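You operate a simulated robot arm through the tools that you are given. There is no shell and no other tool.

You are at the controls of a simulated robot arm. One attempt, no reset.

## Task
Set the teal gem on the purple Lucky sign's pale patch with green glue.
Fine: first cover the patch using the glue dabber, stand it back in its cup, put the lid back on the pot; leave the other glue lids and the green Breezy sign. Set down upright: glue dabber. A coat counts when it lies all over at full strength: go over it till it gets no stronger.

Only the result counts: the job must be done as asked and must still hold three seconds after the hand-in. Knocking over, shifting, dropping, spilling or breaking anything else fails it. Lids that push on must go on centred and level and be pressed home; caps that screw on are set level and turned clockwise until they are tight.

## Robot
A 7-joint arm with a two-finger parallel gripper, fixed in place. Base frame: the origin is at the foot of the arm, x ahead of it, y to its left, z up; the work surface is at about z = 88. Lengths are in cm, angles in degrees, forces in N, time in s.
Its first joint turns from -166.0 to 166.0 degrees. Payload 4.4 kg.
Tool frame: the origin (TCP) lies between the finger pads and is the grasp point; the fingertips stand 2.3 cm ahead of it; z points along the fingers, y is the line along which they close. The gripper opens to 9.4 cm. The fingers are 3.8 cm wide and 1 cm thick; the gripper's body (5.4 by 9.6 cm) begins 3.9 cm behind the TCP.
Orientation is told as [roll, pitch, yaw] about the base's x, y, z axes, in that order, counted from this pose: with the fingers straight down and closing along the base's y, the tool's x points along the base's -x, its y along +y and its z along -z.

## Interface
- The arm moves only by the tool play_rows. Its argument "steps" is a list of rows, each a list of 7 numbers: the shift along the tool's x, y, z in cm, then the turn, a rotation vector about the tool's x, y, z in degrees, then the opening in per cent of the stroke, from 0 (shut) to 100 (fully open). In form: [[dx, dy, dz, rx, ry, rz, fingers], ...]. A call has 1 to 20 rows; each row is the pose to reach, as a shift and turn from the pose commanded when the call began, along the tool's axes at that moment. Each row takes 0.2 s and may step no farther than 5 cm and 8.6 degrees from the row before; otherwise, or with a gripper value out of range, the whole call is refused. Where a pose cannot be reached the arm comes as near as it can. A force on the tool above 90 N (or 10 N above the force at the start of the call, whichever is more), or a blocked arm, ends the call early, and 0.2 s more pass. The fingers move at their own pace (about 7.2 cm/s each) and stop on an object; they squeeze with about 23 N. The grip force told is the motor's: it shows also when the fingers shut on nothing. Time passes only in rows, and 0.2 s behind the last, so rows that repeat a pose let the fingers close. It gives the time, the measured TCP pose, the force on the tool (base axes), the opening and the grip force at its end, in the units of the frame above (readings bear some noise), with the torque about the TCP (base axes, N m) and any sound that the robot's microphone picked up, and new pictures: "show" is both (left out), scene, wrist or none.
- Cameras (640 x 400 px; columns grow to the right, rows downward): "scene" is fixed at [21.95, 49.84, 147.33]; the picture's right is [0.04, -1.00, 0.00], its down [-0.65, -0.03, -0.76] and it looks along [0.76, 0.03, -0.65] (base axes); focal length 363 px, centre (320, 200). "wrist" rides on the gripper at [8.6, 1.6, -7.4] in the tool frame; the picture's right is [-0.18, 0.98, 0.00], its down [-0.58, -0.11, -0.81] and it looks along [-0.79, -0.15, 0.59] (tool axes); focal length 243 px, centre (320, 200). There is no depth. A picture from a camera that has moved, and an enlarged one, comes with that camera's place and axes in the base frame and with its lens.
- enlarge(camera, box): a new picture of the part [left, top, right, bottom] of that camera's present view, enlarged. No time passes.
- close_job(): hands the job in; it is judged then, once.

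Nothing tells you positions but the pictures and the camera data. Unless the task says otherwise, let go and move clear before handing in.

The tools are called after "Call:" as a command line: name --pt "numbers of a row" for each row, then --argument value for the rest, lists and objects as JSON in quotes. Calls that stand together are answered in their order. play_rows: Moves the arm, as the interface text tells. Its arguments: {"type":"object","properties":{"steps":{"type":"array"},"show":{"type":"string","enum":["both","scene","wrist","none"]}},"required":["steps"]} The other tools are called the same way: enlarge (camera, box) takes an enlarged picture of a part of a camera's view; close_job () hands the job in.

At the start:

```text
clock: 0.0
ee_pos: [79.25, 27.98, 116.15]
tcp_rot: [-0.1, 0.0, 0.0]
force: [0.6, 0.2, -0.4]
torque: [0.06, 0.02, 0.01]
gripper_width: 9.41
finger_force: 0.0
```

scene: 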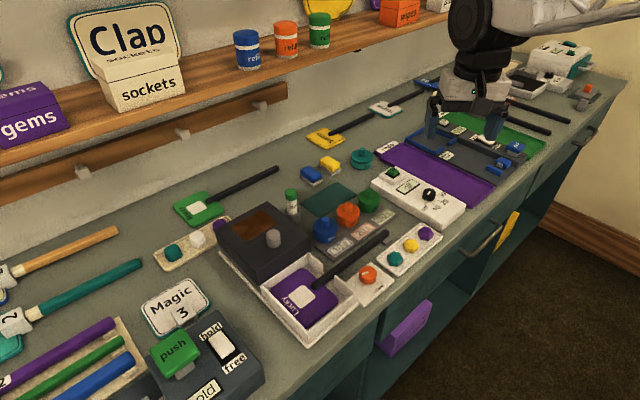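
wrist: 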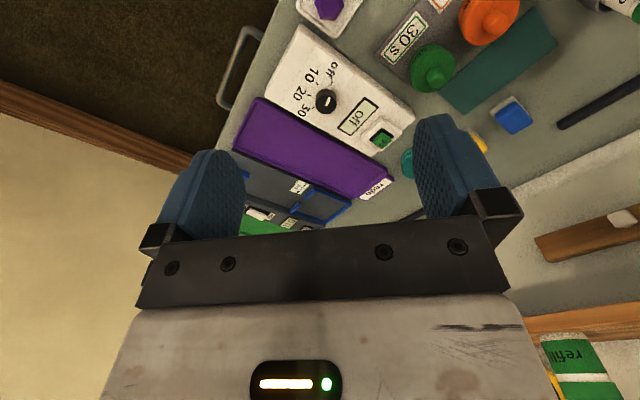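

I see a bench with a purple Lucky sign in a tray, glue pots (blue, orange, green), a small tray of gems and various signs. First I'll look closer at the work area.

Call:
enlarge --camera "scene" --box '[200, 200, 400, 350]'

Call:
enlarge --camera "scene" --box '[270, 140, 470, 280]'

Call:
enlarge --camera "scene" --box '[140, 150, 300, 270]'

Call:
enlarge --camera "scene" --box '[0, 220, 280, 400]'

Call:
enlarge --camera "scene" --box '[360, 60, 620, 220]'

```text
2.67 times, centred on (300, 275) of scene
camera zoom: at [21.95, 49.84, 147.33], right [0.04, -1.0, 0.0], down [-0.65, -0.03, -0.76], along [0.76, 0.03, -0.65], focal length 968 px, centre (373, 0)
```

zoom: 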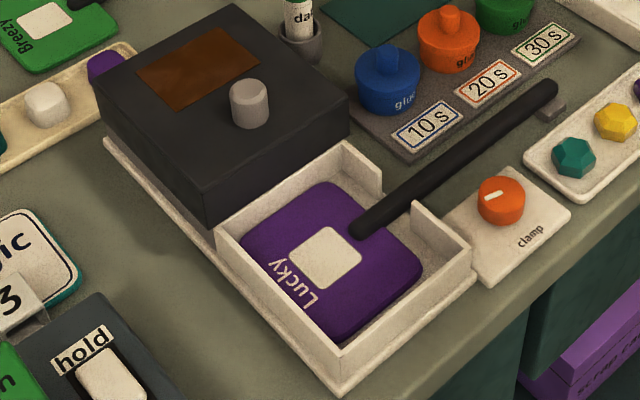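

```text
2.86 times, centred on (370, 210) of scene
camera zoom: at [21.95, 49.84, 147.33], right [0.04, -1.0, 0.0], down [-0.65, -0.03, -0.76], along [0.76, 0.03, -0.65], focal length 1037 px, centre (177, 171)
```

zoom: 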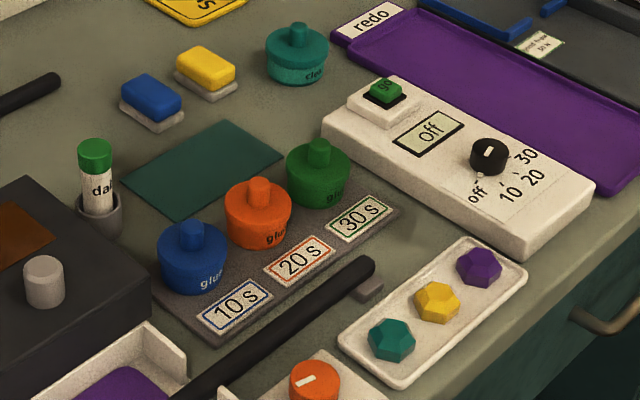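

```text
3.33 times, centred on (220, 210) of scene
camera zoom: at [21.95, 49.84, 147.33], right [0.04, -1.0, 0.0], down [-0.65, -0.03, -0.76], along [0.76, 0.03, -0.65], focal length 1210 px, centre (653, 167)
```

zoom: 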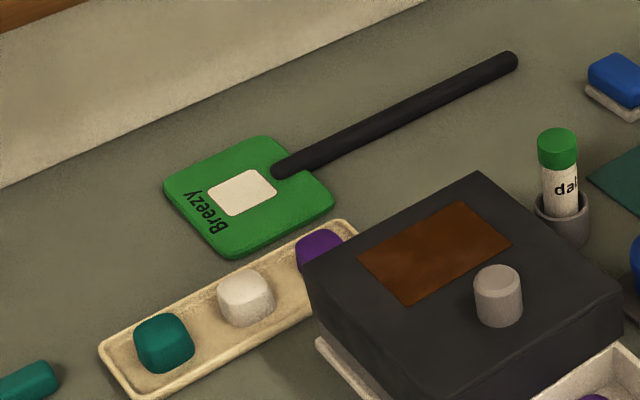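

```text
2.22 times, centred on (140, 310) of scene
camera zoom: at [21.95, 49.84, 147.33], right [0.04, -1.0, 0.0], down [-0.65, -0.03, -0.76], along [0.76, 0.03, -0.65], focal length 807 px, centre (720, -44)
```

zoom: 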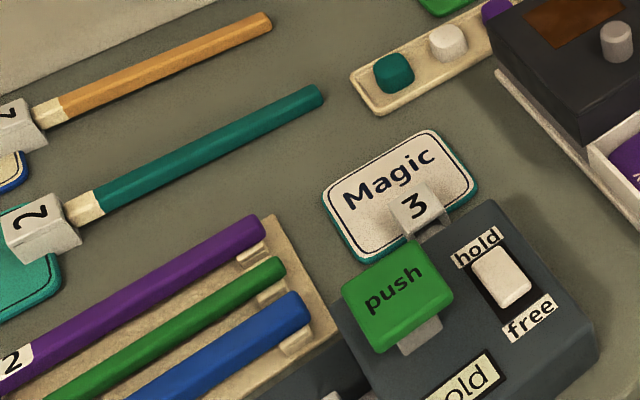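

```text
2.46 times, centred on (490, 140) of scene
camera zoom: at [21.95, 49.84, 147.33], right [0.04, -1.0, 0.0], down [-0.65, -0.03, -0.76], along [0.76, 0.03, -0.65], focal length 894 px, centre (-98, 348)
```

zoom: 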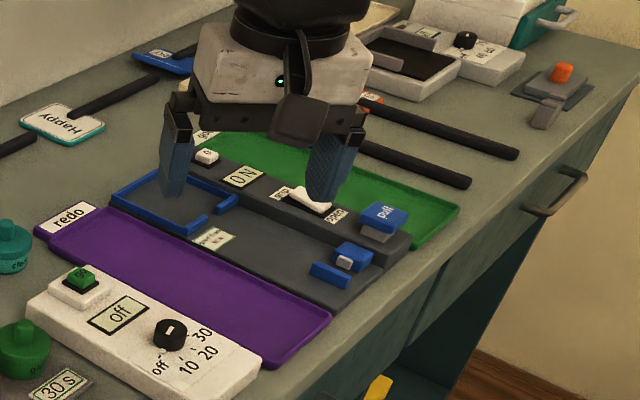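

The faceted teal gem is in the small right-hand tray at about (71, 36), the Lucky patch at about (61, 55), the green pot at about (88, 41) and the dabber cup at about (88, 59). I'll move the wrist camera over for a closer look before touching anything.

Call:
play_rows --pt "3 3.5 0.5 0 0 0 100" --pt "6 7 1 0 0 0 100" --pt "9 10.5 1.5 0 0 0 100" --pt "12 14 2 0 0 0 100" --pt "15 17 2.5 0 0 0 100" --pt "17 20 3 0 0 0 100" --pt "17 20 3 0 0 0 100"

```text
clock: 1.6
ee_pos: [62.19, 48.02, 113.06]
tcp_rot: [0.0, 0.0, 0.0]
force: [-0.1, -0.2, 0.3]
torque: [0.0, -0.01, 0.02]
gripper_width: 9.4
finger_force: 0.2
camera wrist: at [53.41, 49.59, 120.5], right [0.18, 0.98, 0.0], down [0.58, -0.11, 0.81], along [0.79, -0.15, -0.59], focal length 243 px, centre (320, 200)
```

scene: 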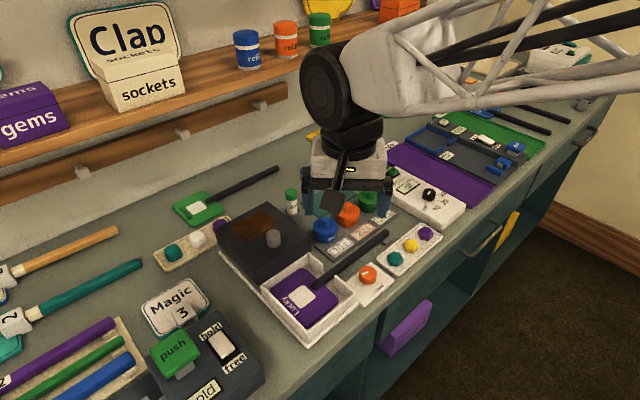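
wrist: 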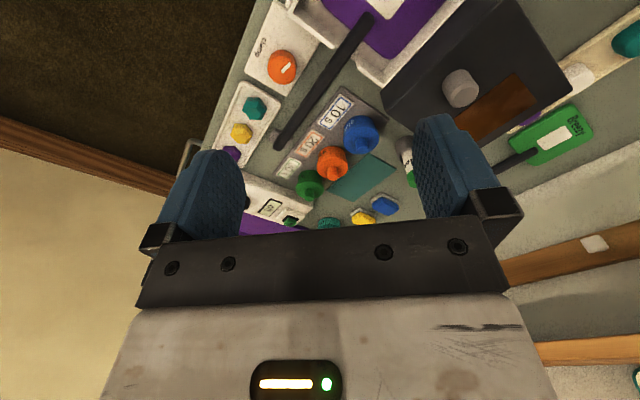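

The whole work area is in the wrist view. I'll enlarge the key parts.

Call:
enlarge --camera "wrist" --box '[270, 90, 430, 240]'

Call:
enlarge --camera "wrist" --box '[220, 0, 400, 160]'

Call:
enlarge --camera "scene" --box '[275, 180, 315, 220]'

Call:
enlarge --camera "scene" --box '[240, 230, 400, 350]'

```text
2.67 times, centred on (350, 165) of wrist
camera zoom: at [53.41, 49.59, 120.5], right [0.18, 0.98, 0.0], down [0.58, -0.11, 0.81], along [0.79, -0.15, -0.59], focal length 647 px, centre (240, 293)
```

zoom: 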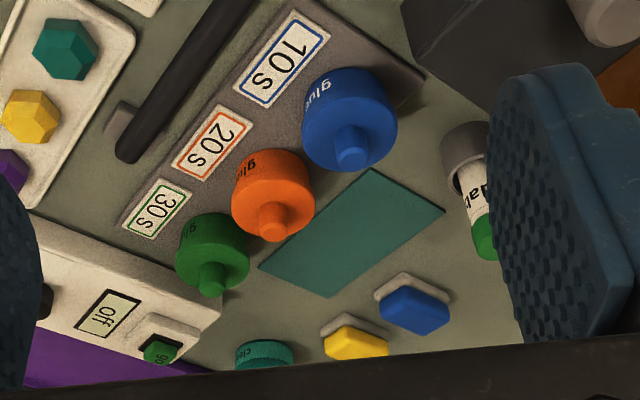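

```text
2.50 times, centred on (310, 80) of wrist
camera zoom: at [53.41, 49.59, 120.5], right [0.18, 0.98, 0.0], down [0.58, -0.11, 0.81], along [0.79, -0.15, -0.59], focal length 606 px, centre (345, 500)
```

zoom: 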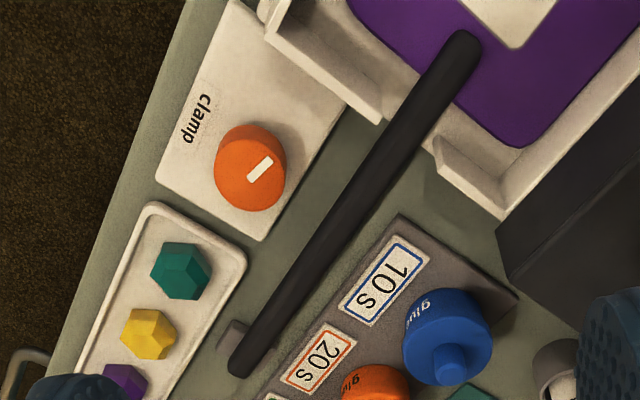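

```text
10.00 times, centred on (295, 200) of scene
camera zoom: at [21.95, 49.84, 147.33], right [0.04, -1.0, 0.0], down [-0.65, -0.03, -0.76], along [0.76, 0.03, -0.65], focal length 3631 px, centre (570, 200)
```

zoom: 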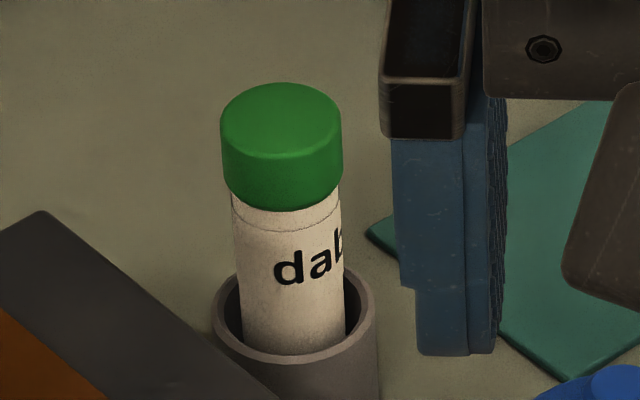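

```text
3.33 times, centred on (320, 290) of scene
camera zoom: at [21.95, 49.84, 147.33], right [0.04, -1.0, 0.0], down [-0.65, -0.03, -0.76], along [0.76, 0.03, -0.65], focal length 1210 px, centre (320, -100)
```

zoom: 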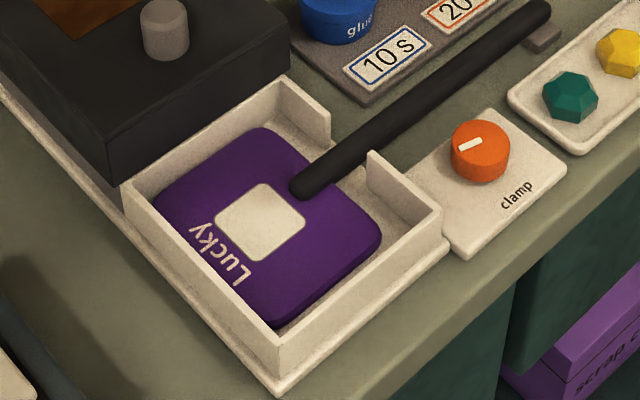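

The dabber (green top, white body) stands in a grey cup, and the green glue pot sits at the "30 s" label. I'll move closer to measure the dabber cup and pot.

Call:
play_rows --pt "-3.5 3.5 0.5 0 0 0 100" --pt "-7 7 1 0 0 0 100" --pt "-9.75 10 1 0 0 0 100" --pt "-9.75 10 1 0 0 0 100"

Call:
enlarge --camera "wrist" --box '[270, 60, 370, 180]'

Call:
enlarge --camera "wrist" --box '[160, 40, 320, 160]'

```text
clock: 2.6
ee_pos: [71.94, 58.05, 112.07]
tcp_rot: [0.0, 0.0, 0.0]
force: [0.5, 0.2, -0.9]
torque: [-0.01, -0.03, 0.01]
gripper_width: 9.38
finger_force: 0.1
camera wrist: at [63.24, 59.57, 119.46], right [0.18, 0.98, 0.0], down [0.58, -0.11, 0.81], along [0.79, -0.15, -0.59], focal length 243 px, centre (320, 200)
```

scene: 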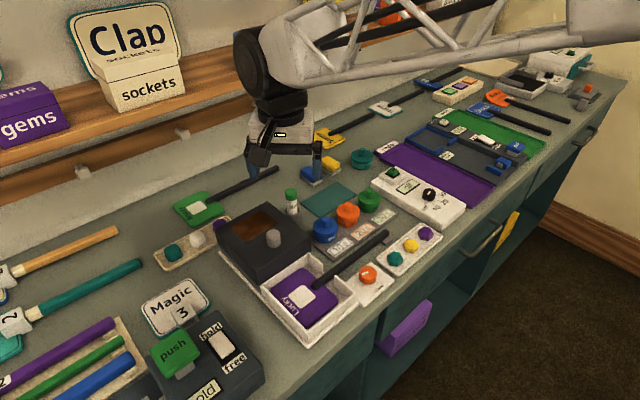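
wrist: 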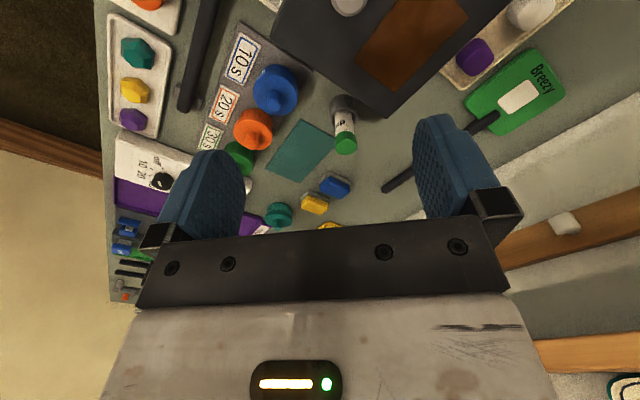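

```text
3.33 times, centred on (320, 120) of wrist
camera zoom: at [63.24, 59.57, 119.46], right [0.18, 0.98, 0.0], down [0.58, -0.11, 0.81], along [0.79, -0.15, -0.59], focal length 809 px, centre (320, 467)
```

zoom: 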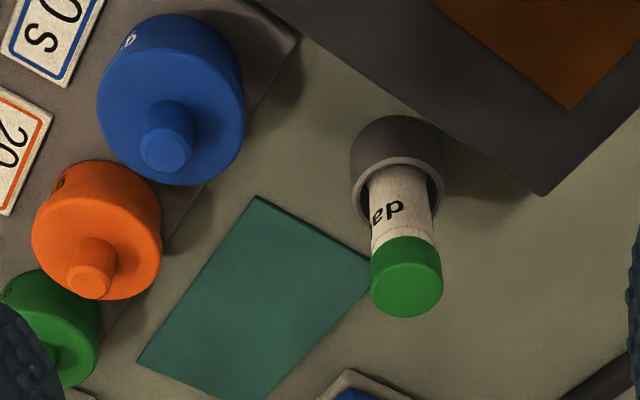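

```text
3.33 times, centred on (240, 100) of wrist
camera zoom: at [63.24, 59.57, 119.46], right [0.18, 0.98, 0.0], down [0.58, -0.11, 0.81], along [0.79, -0.15, -0.59], focal length 809 px, centre (587, 533)
```

zoom: 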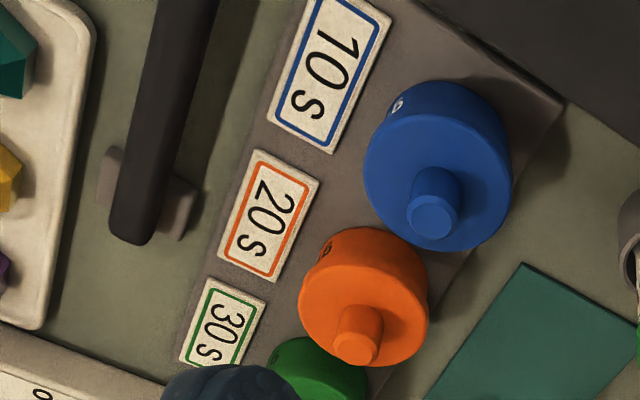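

The dabber is at about (83.4, 58.8), with its top at z≈97 and the cup rim at z≈91. Next I'll get a closer view of the green pot.

Call:
play_rows --pt "-1.5 -4.5 1 0 0 0 100" --pt "-3 -9 2 0 0 0 100" --pt "-4 -13.5 3 0 0 0 100" --pt "-5 -17 4 0 0 0 100" --pt "-5 -17 4 0 0 0 100"

Call:
enlarge --camera "wrist" --box '[240, 40, 400, 200]'

Call:
enlarge --camera "scene" --box '[300, 180, 400, 250]'

```text
clock: 3.8
ee_pos: [76.82, 40.94, 108.1]
tcp_rot: [-0.1, 0.0, 0.0]
force: [-0.3, -0.1, 0.2]
torque: [0.01, 0.03, 0.0]
gripper_width: 9.4
finger_force: 0.2
camera wrist: at [68.09, 42.42, 115.58], right [0.18, 0.98, 0.0], down [0.58, -0.11, 0.81], along [0.79, -0.15, -0.59], focal length 243 px, centre (320, 200)
```

scene: 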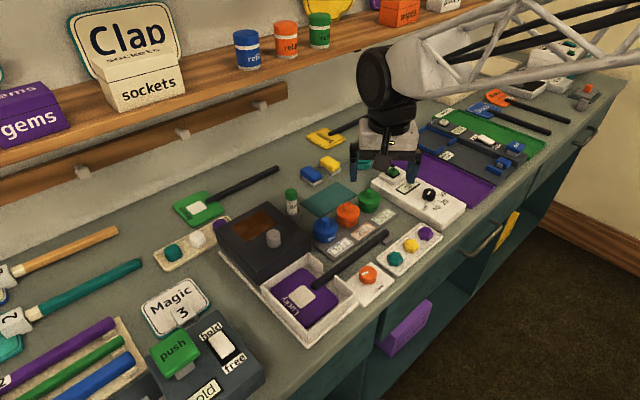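
wrist: 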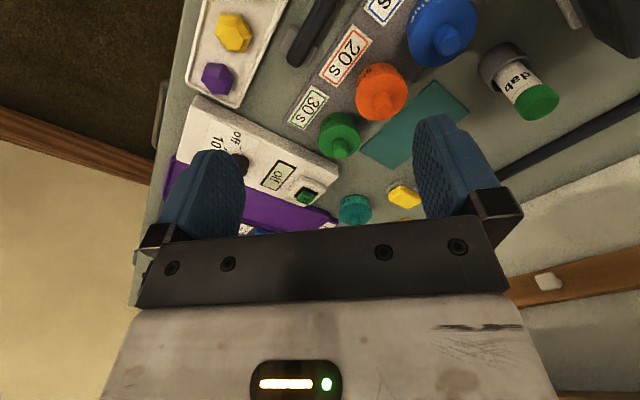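

```text
2.50 times, centred on (320, 120) of wrist
camera zoom: at [68.09, 42.42, 115.58], right [0.18, 0.98, 0.0], down [0.58, -0.11, 0.81], along [0.79, -0.15, -0.59], focal length 606 px, centre (320, 400)
```

zoom: 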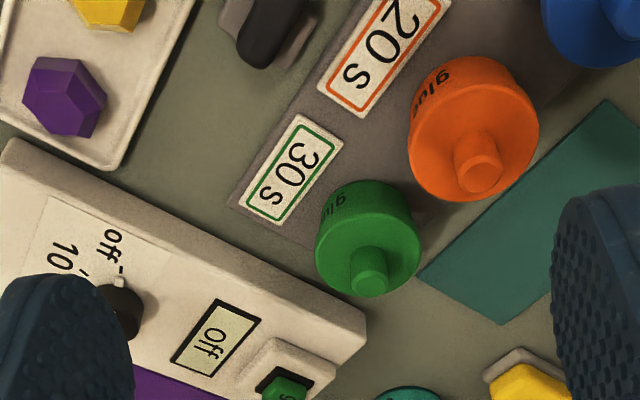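

```text
5.71 times, centred on (350, 215) of scene
camera zoom: at [21.95, 49.84, 147.33], right [0.04, -1.0, 0.0], down [-0.65, -0.03, -0.76], along [0.76, 0.03, -0.65], focal length 2075 px, centre (149, 114)
```

zoom: 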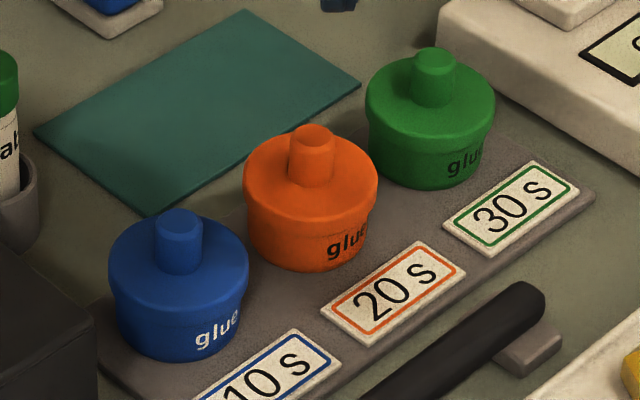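

The green lid's knob top is at about (89.05, 40.95, 93.25), and the teal mat between the pots and dabber has room to park the lid. Now I'll look closely at the sign tray and the gem.

Call:
play_rows --pt "4.5 1.5 0 0 0 0 100" --pt "9 3 0 0 0 0 100" --pt "13.5 4.5 0 0 0 0 100" --pt "18 6 0 0 0 0 100" --pt "20 7 0 0 0 0 100" --pt "20 7 0 0 0 0 100"

Call:
enlarge --camera "wrist" --box '[300, 0, 460, 120]'

Call:
enlarge --camera "wrist" --box '[220, 50, 340, 150]'

Call:
enlarge --camera "scene" --box '[380, 220, 450, 280]'

Call:
enlarge --camera "scene" --box '[260, 250, 350, 320]'

```text
clock: 5.2
ee_pos: [56.83, 47.91, 108.1]
tcp_rot: [0.1, -0.1, 0.0]
force: [-0.3, -0.1, 0.3]
torque: [-0.01, 0.06, 0.03]
gripper_width: 9.43
finger_force: 0.0
camera wrist: at [48.19, 49.49, 115.65], right [0.18, 0.98, 0.0], down [0.58, -0.11, 0.81], along [0.79, -0.15, -0.59], focal length 243 px, centre (320, 200)
```

scene: 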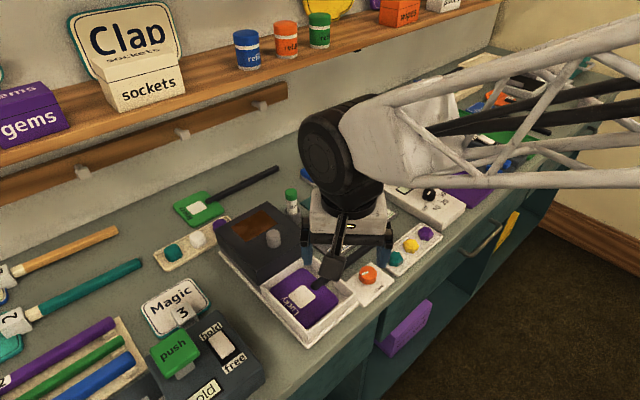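
wrist: 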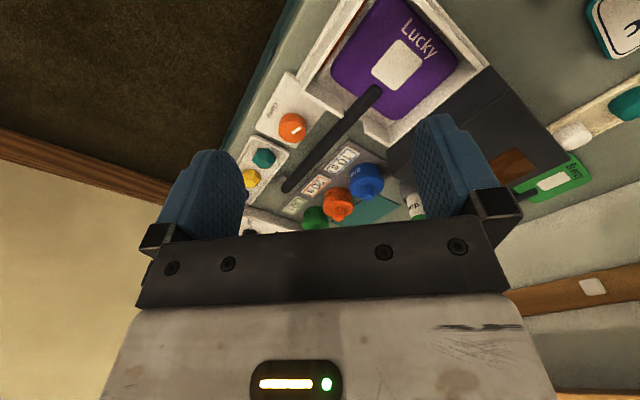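

```text
3.33 times, centred on (380, 60) of wrist
camera zoom: at [48.19, 49.49, 115.65], right [0.18, 0.98, 0.0], down [0.58, -0.11, 0.81], along [0.79, -0.15, -0.59], focal length 809 px, centre (120, 667)
```

zoom: 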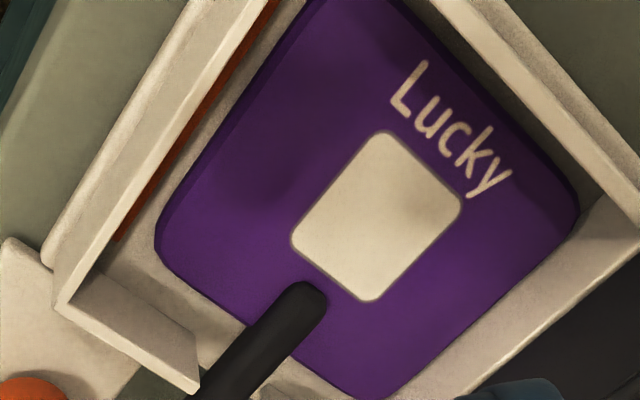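

```text
4.00 times, centred on (280, 100) of wrist
camera zoom: at [48.19, 49.49, 115.65], right [0.18, 0.98, 0.0], down [0.58, -0.11, 0.81], along [0.79, -0.15, -0.59], focal length 970 px, centre (480, 600)
```

zoom: 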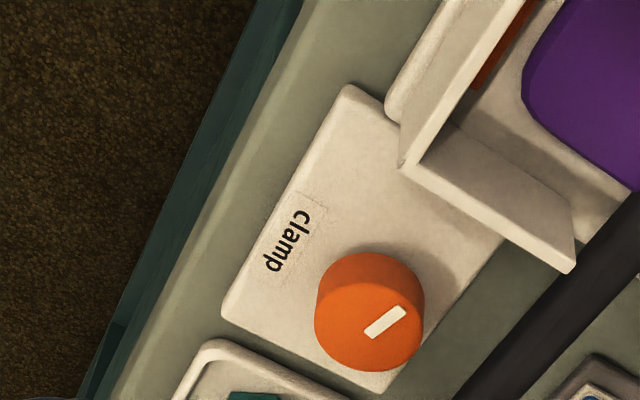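

```text
6.67 times, centred on (415, 250) of scene
camera zoom: at [21.95, 49.84, 147.33], right [0.04, -1.0, 0.0], down [-0.65, -0.03, -0.76], along [0.76, 0.03, -0.65], focal length 2420 px, centre (-313, -133)
```

zoom: 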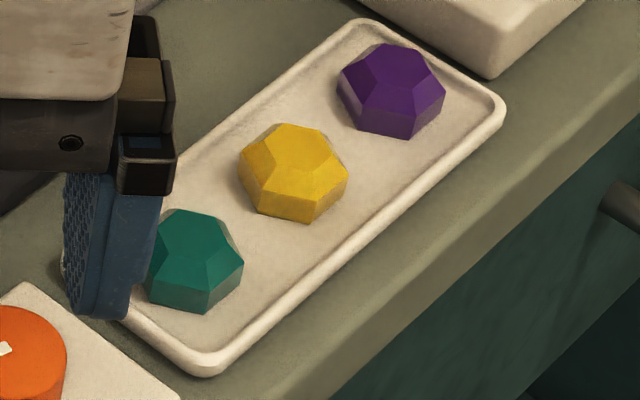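

```text
5.71 times, centred on (305, 285) of scene
camera zoom: at [21.95, 49.84, 147.33], right [0.04, -1.0, 0.0], down [-0.65, -0.03, -0.76], along [0.76, 0.03, -0.65], focal length 2075 px, centre (406, -286)
```

zoom: 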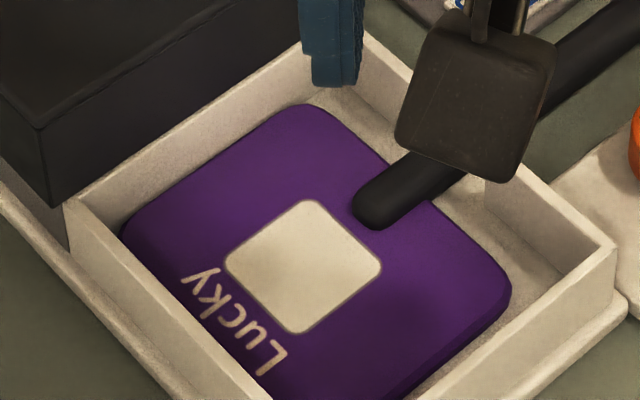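

The clamp jaw is open and the sign lies loose. I get the patch as a 3.6 cm square turned 45°, centred at about (61.1, 54.9). I'll start with the green lid and move above its knob to line up.

Call:
play_rows --pt "-4.5 -1 0.5 0 0 0 45" --pt "-9 -2 1 0 0 0 45" --pt "-13.5 -3 2 0 0 0 45" --pt "-18 -4 3 0 0 0 45" --pt "-22.5 -5 4 0 0 0 45" --pt "-27 -6 5.5 0 0 0 45" --pt "-31 -7 7 0 0 0 45" --pt "-32.05 -7.03 7.15 0 0 0 45" --pt "-32.05 -7.03 7.15 0 0 0 45"

Call:
enlarge --camera "wrist" --box '[240, 40, 400, 160]'

Call:
enlarge --camera "scene" --box '[310, 150, 410, 230]'

```text
clock: 7.2
ee_pos: [89.05, 40.88, 101.02]
tcp_rot: [0.0, -0.1, 0.0]
force: [-0.1, -0.8, -0.2]
torque: [-0.03, -0.01, 0.03]
gripper_width: 4.22
finger_force: 0.0
camera wrist: at [80.28, 42.41, 108.48], right [0.18, 0.98, 0.0], down [0.58, -0.11, 0.81], along [0.79, -0.15, -0.59], focal length 243 px, centre (320, 200)
```

scene: 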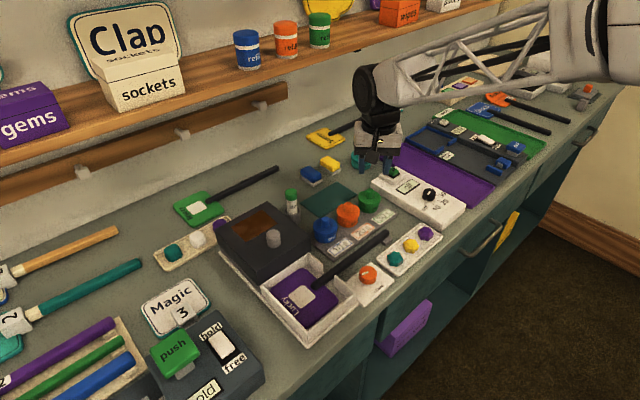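
wrist: 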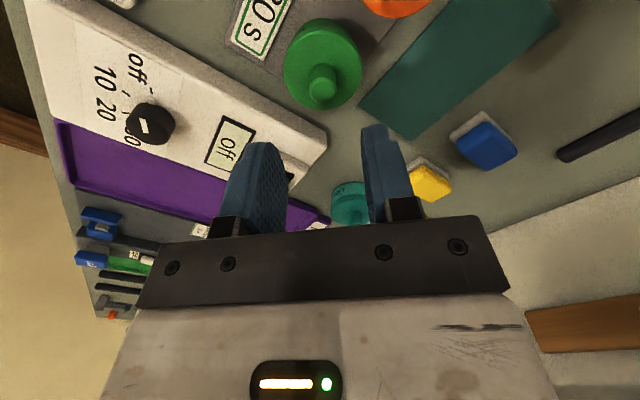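

```text
3.33 times, centred on (320, 100) of wrist
camera zoom: at [80.28, 42.41, 108.48], right [0.18, 0.98, 0.0], down [0.58, -0.11, 0.81], along [0.79, -0.15, -0.59], focal length 809 px, centre (320, 533)
```

zoom: 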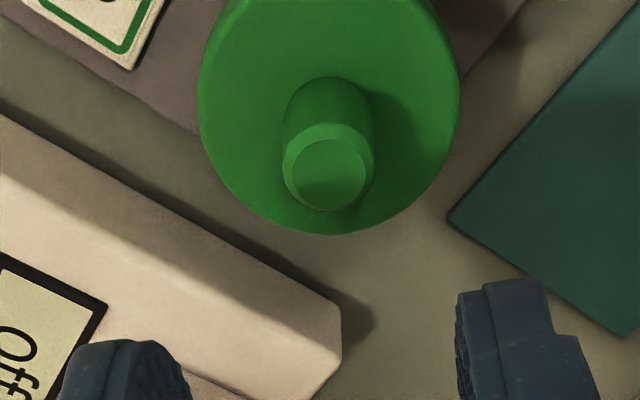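

```text
5.00 times, centred on (360, 190) of scene
camera zoom: at [21.95, 49.84, 147.33], right [0.04, -1.0, 0.0], down [-0.65, -0.03, -0.76], along [0.76, 0.03, -0.65], focal length 1815 px, centre (120, 250)
```

zoom: 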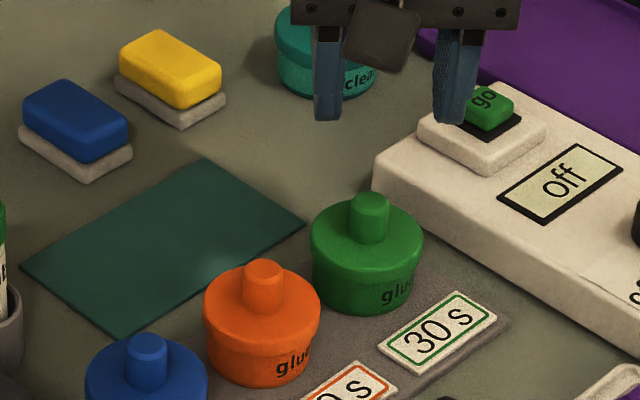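

The knob is almost exactly under the gripper, off by about 0.15 cm. I'll descend with that correction and check before closing.

Call:
play_rows --pt "0.13 0.15 3.5 0 0 0 45" --pt "0.13 0.15 6 0 0 0 45" --pt "0.13 0.15 7.4 0 0 0 45" --pt "0.13 0.15 7.4 0 0 0 45"

Call:
enlarge --camera "wrist" --box '[240, 90, 400, 210]'

Call:
enlarge --camera "scene" --box '[330, 160, 410, 220]'

```text
clock: 8.2
ee_pos: [88.93, 41.17, 94.19]
tcp_rot: [0.3, -0.4, -0.1]
force: [-26.3, -10.9, 63.7]
torque: [-0.61, 1.03, -0.06]
gripper_width: 4.24
finger_force: 0.6
camera wrist: at [80.11, 42.66, 101.58], right [0.18, 0.98, 0.0], down [0.58, -0.11, 0.81], along [0.8, -0.15, -0.59], focal length 243 px, centre (320, 200)
```

scene: 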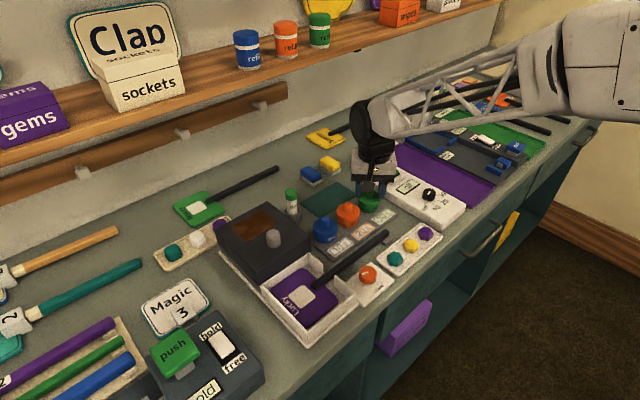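
wrist: 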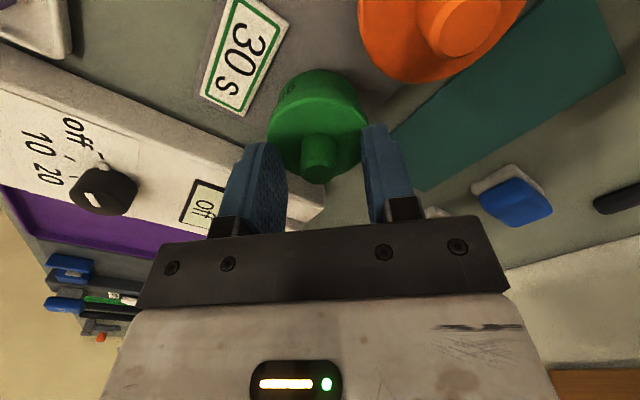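

```text
3.33 times, centred on (320, 150) of wrist
camera zoom: at [80.11, 42.66, 101.58], right [0.18, 0.98, 0.0], down [0.58, -0.11, 0.81], along [0.8, -0.15, -0.59], focal length 809 px, centre (320, 367)
```

zoom: 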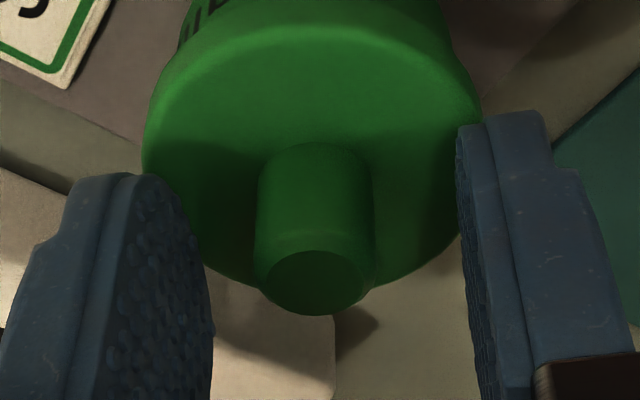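

```text
6.67 times, centred on (370, 190) of scene
camera zoom: at [21.95, 49.84, 147.33], right [0.04, -1.0, 0.0], down [-0.65, -0.03, -0.76], along [0.76, 0.03, -0.65], focal length 2420 px, centre (-13, 267)
```

zoom: 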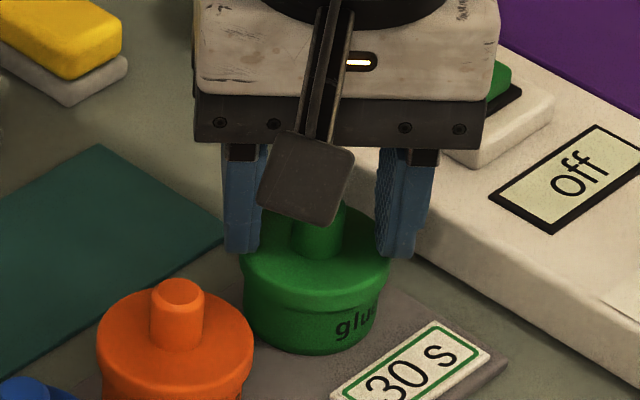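

The fingertips are pressing on the lid's top, which is a bit higher than I estimated. I'll back up a little at once, then check.

Call:
play_rows --pt "0 0 -0.8 0 0 0 45" --pt "0 0 -0.9 0 0 0 45" --pt "0 0 -0.9 0 0 0 45"

Call:
enlarge --camera "wrist" --box '[240, 90, 400, 210]'

Call:
enlarge --camera "scene" --box '[330, 160, 410, 220]'

```text
clock: 9.0
ee_pos: [88.84, 40.98, 94.28]
tcp_rot: [0.0, 0.1, 0.0]
force: [0.7, 1.1, 1.5]
torque: [0.0, -0.02, -0.01]
gripper_width: 4.25
finger_force: 0.4
camera wrist: at [80.05, 42.64, 101.71], right [0.18, 0.98, 0.0], down [0.58, -0.11, 0.8], along [0.79, -0.15, -0.59], focal length 243 px, centre (320, 200)
```

scene: 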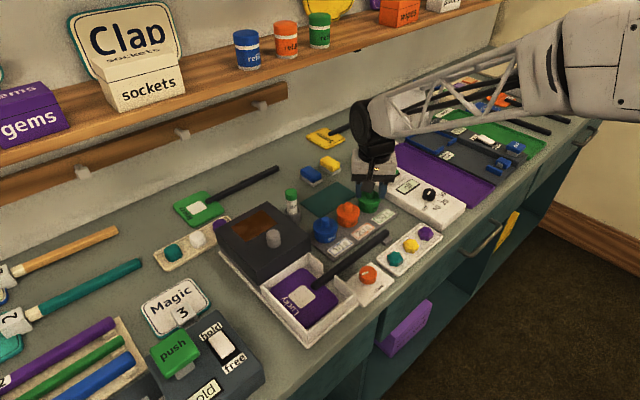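
wrist: 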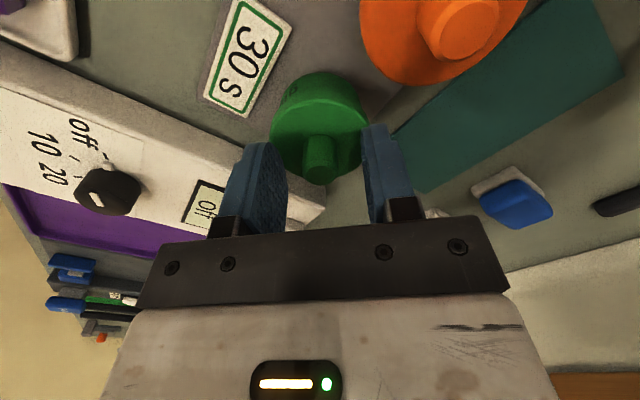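

```text
3.33 times, centred on (320, 150) of wrist
camera zoom: at [80.05, 42.64, 101.71], right [0.18, 0.98, 0.0], down [0.58, -0.11, 0.8], along [0.79, -0.15, -0.59], focal length 809 px, centre (320, 367)
```

zoom: 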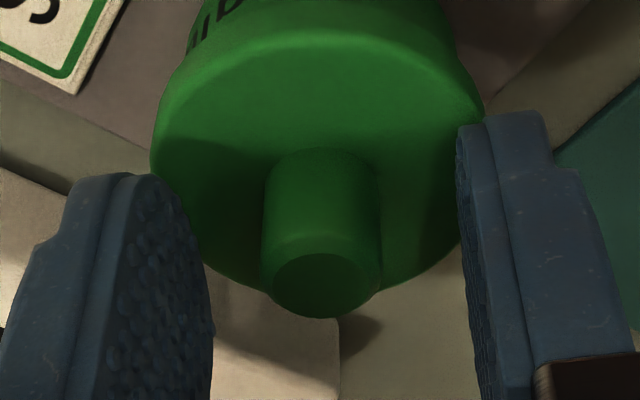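

```text
6.67 times, centred on (370, 190) of scene
camera zoom: at [21.95, 49.84, 147.33], right [0.04, -1.0, 0.0], down [-0.65, -0.03, -0.76], along [0.76, 0.03, -0.65], focal length 2420 px, centre (-13, 267)
```

zoom: 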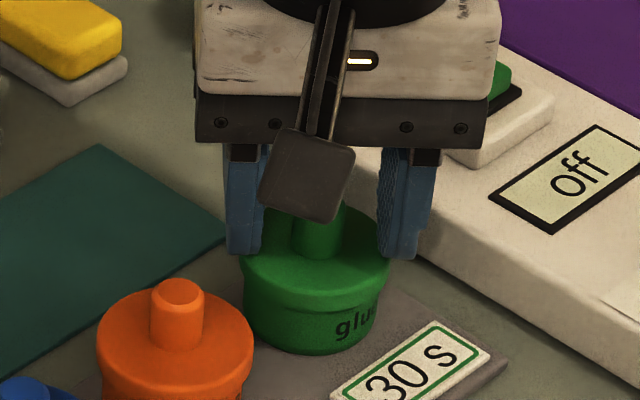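

The gripper is now clear of the lid, with the knob centred between the fingers. I'll close on it.

Call:
play_rows --pt "0 0 0 0 0 0 10" --pt "0 0 0 0 0 0 0" --pt "0 0 0 0 0 0 0" --pt "0 0 0 0 0 0 0"

Call:
enlarge --camera "wrist" --box '[240, 60, 400, 210]'

```text
clock: 10.0
ee_pos: [88.71, 41.04, 94.62]
tcp_rot: [0.1, 0.0, 0.0]
force: [-0.2, -0.8, 0.9]
torque: [-0.03, 0.01, -0.04]
gripper_width: 1.64
finger_force: 23.1
heard: snap
camera wrist: at [80.11, 42.67, 101.96], right [0.18, 0.98, 0.0], down [0.58, -0.11, 0.81], along [0.79, -0.15, -0.59], focal length 243 px, centre (320, 200)
```

scene: 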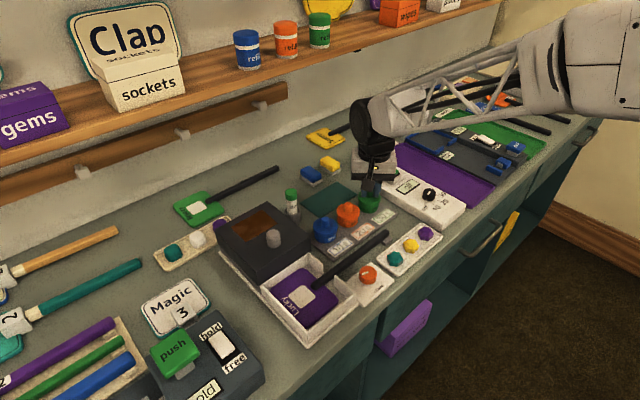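
wrist: 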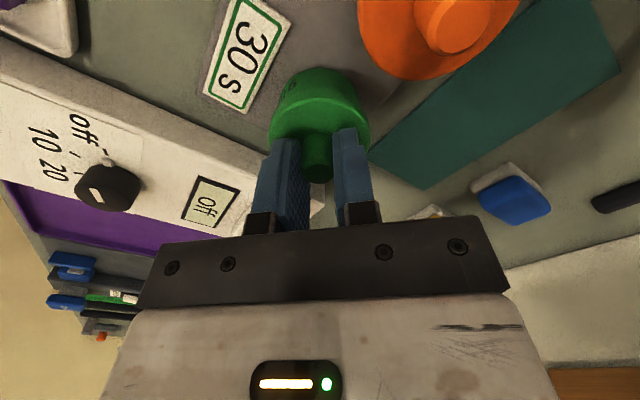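

```text
2.67 times, centred on (320, 135) of wrist
camera zoom: at [80.11, 42.67, 101.96], right [0.18, 0.98, 0.0], down [0.58, -0.11, 0.81], along [0.79, -0.15, -0.59], focal length 647 px, centre (320, 373)
```

zoom: 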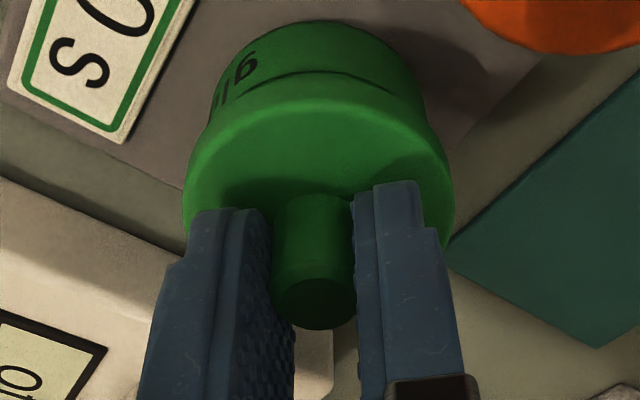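

I heard a snap, so it's a push-on lid and it has come free. I'll lift straight up.

Call:
play_rows --pt "0 0 -0.7 0 0 0 0" --pt "0 0 -1.5 0 0 0 0" --pt "0 0 -3 0 0 0 0" --pt "0 0 -5 0 0 0 0" --pt "0 0 -7 0 0 0 0" --pt "0 0 -7 0 0 0 0"

Call:
enlarge --camera "wrist" --box '[240, 0, 400, 120]'

Call:
enlarge --camera "scene" --box '[320, 140, 420, 220]'

```text
clock: 11.4
ee_pos: [88.72, 40.98, 101.57]
tcp_rot: [0.0, 0.0, 0.0]
force: [0.5, 0.6, -0.9]
torque: [-0.01, 0.04, 0.0]
gripper_width: 1.64
finger_force: 22.4
camera wrist: at [80.1, 42.56, 108.99], right [0.18, 0.98, 0.0], down [0.58, -0.11, 0.81], along [0.79, -0.15, -0.59], focal length 243 px, centre (320, 200)
```

scene: 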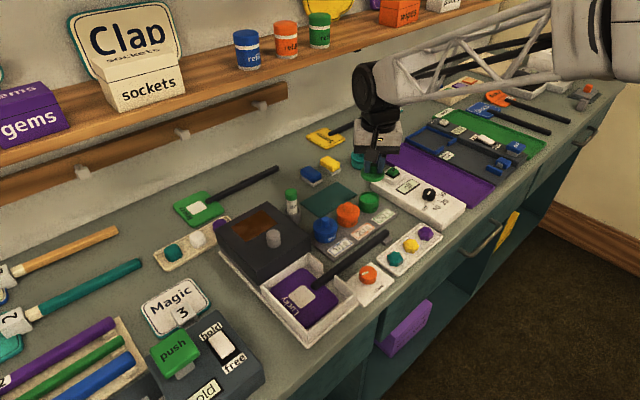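
wrist: 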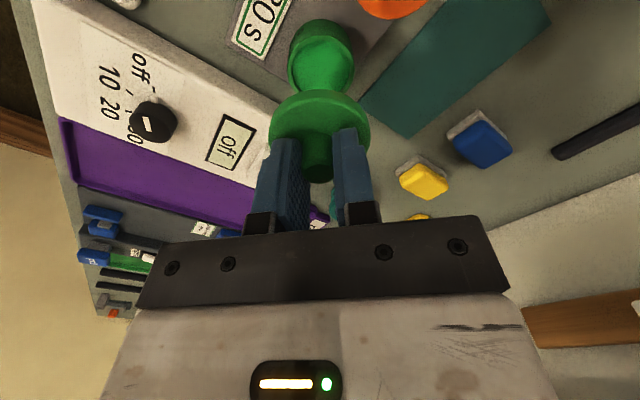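

```text
3.33 times, centred on (320, 60) of wrist
camera zoom: at [80.1, 42.56, 108.99], right [0.18, 0.98, 0.0], down [0.58, -0.11, 0.81], along [0.79, -0.15, -0.59], focal length 809 px, centre (320, 667)
```

zoom: 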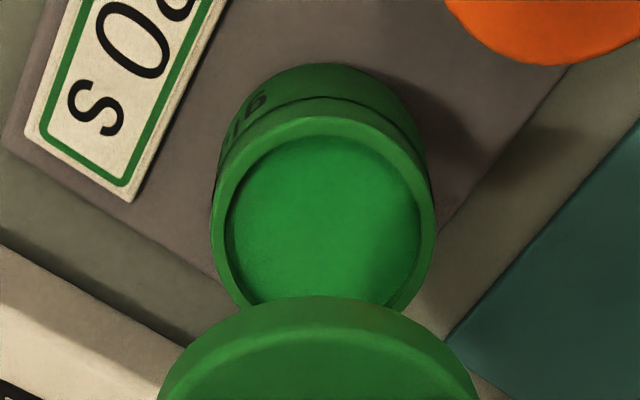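

```text
5.00 times, centred on (370, 180) of scene
camera zoom: at [21.95, 49.84, 147.33], right [0.04, -1.0, 0.0], down [-0.65, -0.03, -0.76], along [0.76, 0.03, -0.65], focal length 1815 px, centre (70, 300)
```

zoom: 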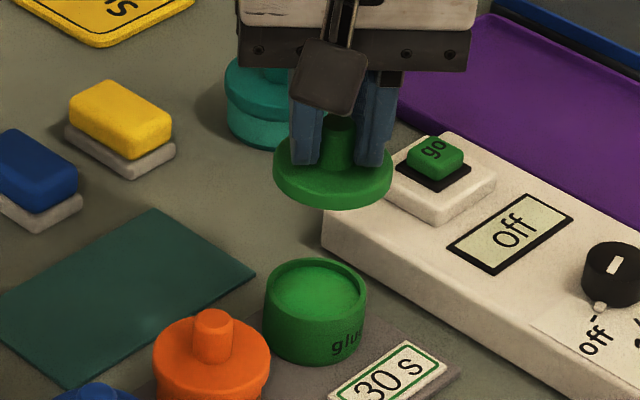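

The lid is off and the glue is open. I'll carry the lid over the teal mat and check that the arm reaches that far.

Call:
play_rows --pt "-0.5 3.5 0 0 0 0 0" --pt "-1 7 0 0 0 0 0" --pt "-1.3 9.3 0 0 0 0 0" --pt "-1.3 9.3 0 0 0 0 0" --pt "-1.3 9.3 0 0 0 0 0"

Call:
enlarge --camera "scene" --box '[290, 130, 420, 230]'

```text
clock: 12.6
ee_pos: [90.06, 50.3, 101.53]
tcp_rot: [0.0, 0.0, 0.0]
force: [-0.2, 0.0, -1.1]
torque: [0.0, -0.02, 0.01]
gripper_width: 1.63
finger_force: 23.1
camera wrist: at [81.42, 51.91, 108.93], right [0.18, 0.98, 0.0], down [0.58, -0.11, 0.81], along [0.79, -0.15, -0.59], focal length 243 px, centre (320, 200)
```

scene: 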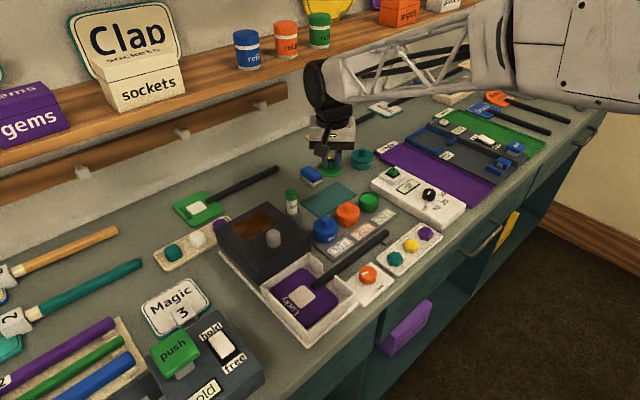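
wrist: 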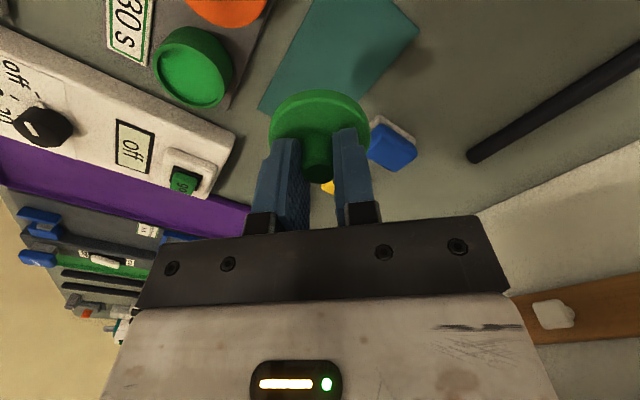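

```text
4.00 times, centred on (355, 180) of scene
camera zoom: at [21.95, 49.84, 147.33], right [0.04, -1.0, 0.0], down [-0.65, -0.03, -0.76], along [0.76, 0.03, -0.65], focal length 1452 px, centre (180, 280)
```

zoom: 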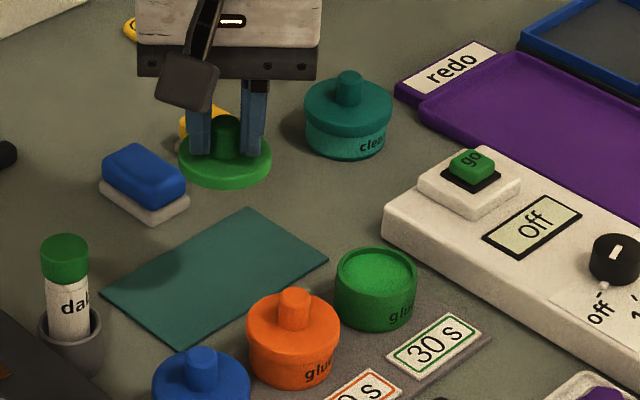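

The arm reaches it. I'll move slightly farther so the lid sits fully on the mat, then lower it until it touches.

Call:
play_rows --pt "-0.8 0.6 3 0 0 0 0" --pt "-0.8 0.6 6 0 0 0 0" --pt "-0.8 0.6 8 0 0 0 0" --pt "-0.8 0.6 8.6 0 0 0 0" --pt "-0.8 0.6 8.6 0 0 0 0"

Call:
enlarge --camera "scene" --box '[290, 150, 390, 230]'

```text
clock: 13.8
ee_pos: [90.84, 50.92, 92.9]
tcp_rot: [0.0, 0.0, 0.0]
force: [0.0, 0.0, 0.2]
torque: [0.02, -0.03, -0.02]
gripper_width: 1.64
finger_force: 23.3
camera wrist: at [82.17, 52.5, 100.35], right [0.18, 0.98, 0.0], down [0.58, -0.11, 0.81], along [0.79, -0.15, -0.59], focal length 243 px, centre (320, 200)
```

scene: 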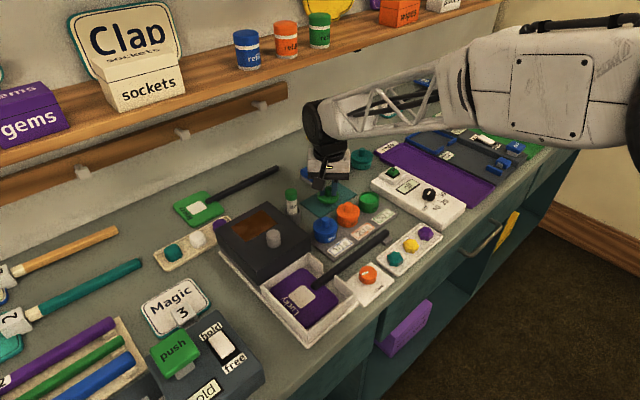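
wrist: 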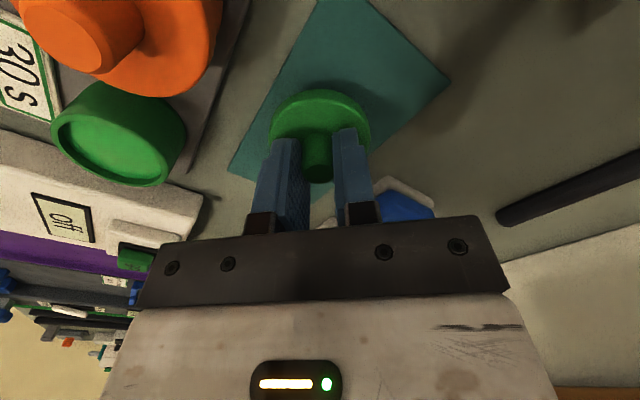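

```text
5.00 times, centred on (340, 190) of scene
camera zoom: at [21.95, 49.84, 147.33], right [0.04, -1.0, 0.0], down [-0.65, -0.03, -0.76], along [0.76, 0.03, -0.65], focal length 1815 px, centre (220, 250)
```

zoom: 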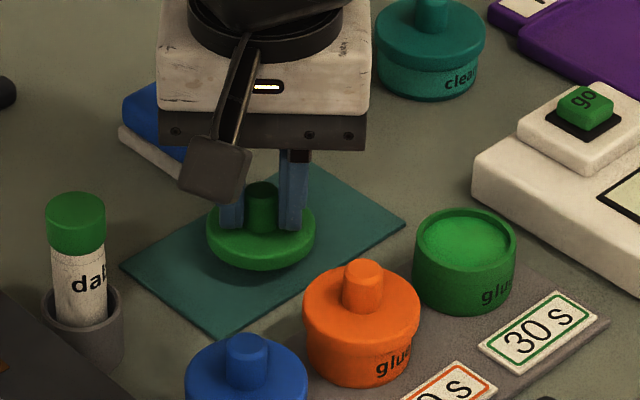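

The lid is still about 1 cm above the mat, so I'll lower it in small increments.

Call:
play_rows --pt "0 0 0.3 0 0 0 0" --pt "0 0 0.5 0 0 0 0" --pt "0 0 0.6 0 0 0 0" --pt "0 0 0.6 0 0 0 0" --show "none"

Call:
enlarge --camera "scene" --box '[315, 170, 365, 210]'

```text
clock: 14.8
ee_pos: [90.94, 50.87, 92.25]
tcp_rot: [0.0, 0.0, 0.0]
force: [0.1, 0.5, 0.9]
torque: [0.03, -0.01, -0.02]
gripper_width: 1.64
finger_force: 22.8
```

```text
10.00 times, centred on (340, 190) of scene
camera zoom: at [21.95, 49.84, 147.33], right [0.04, -1.0, 0.0], down [-0.65, -0.03, -0.76], along [0.76, 0.03, -0.65], focal length 3631 px, centre (120, 300)
```

zoom: 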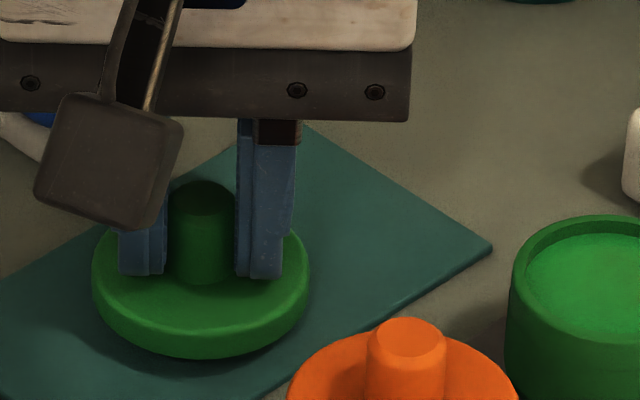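

Call:
play_rows --pt "0 0 0.15 0 0 0 0" --pt "0 0 0.3 0 0 0 0" --pt "0 0 0.4 0 0 0 0" --pt "0 0 0.4 0 0 0 0" --show "none"

Call:
enlarge --camera "scene" --box '[315, 170, 365, 210]'

```text
clock: 15.8
ee_pos: [90.95, 51.02, 91.91]
tcp_rot: [0.0, 0.1, 0.0]
force: [0.1, -0.3, -1.0]
torque: [0.01, 0.02, 0.02]
gripper_width: 1.65
finger_force: 22.5
```

```text
10.00 times, centred on (340, 190) of scene
camera zoom: at [21.95, 49.84, 147.33], right [0.04, -1.0, 0.0], down [-0.65, -0.03, -0.76], along [0.76, 0.03, -0.65], focal length 3631 px, centre (120, 300)
```

zoom: 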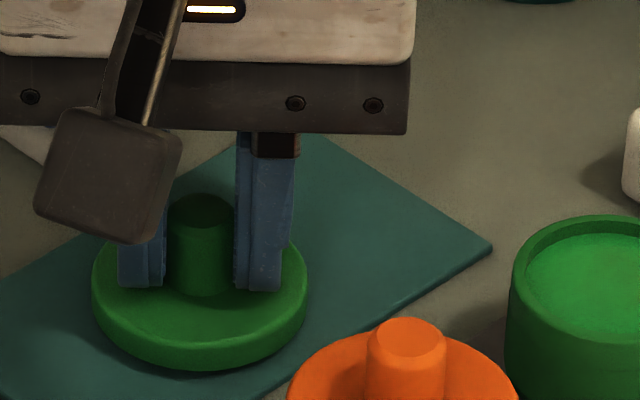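

Call:
play_rows --pt "0 0 0.1 0 0 0 0" --pt "0 0 0.2 0 0 0 0" --pt "0 0 0.3 0 0 0 0" --pt "0 0 0.3 0 0 0 0" --show "none"

Call:
enlarge --camera "scene" --box '[315, 170, 365, 210]'

```text
clock: 16.8
ee_pos: [90.98, 50.94, 91.55]
tcp_rot: [-0.1, 0.0, 0.0]
force: [-0.7, -0.8, 1.5]
torque: [0.0, 0.03, 0.02]
gripper_width: 1.63
finger_force: 23.0
```

```text
10.00 times, centred on (340, 190) of scene
camera zoom: at [21.95, 49.84, 147.33], right [0.04, -1.0, 0.0], down [-0.65, -0.03, -0.76], along [0.76, 0.03, -0.65], focal length 3631 px, centre (120, 300)
```

zoom: 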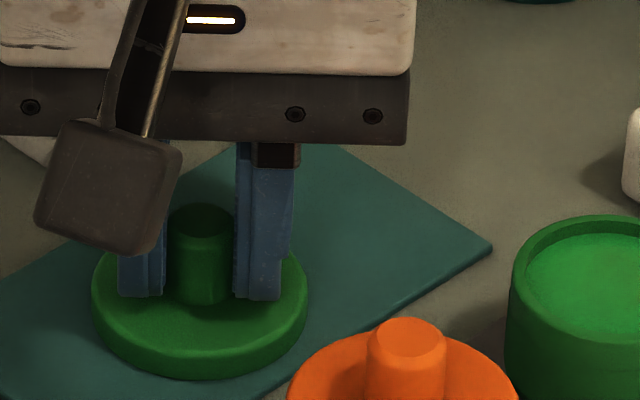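

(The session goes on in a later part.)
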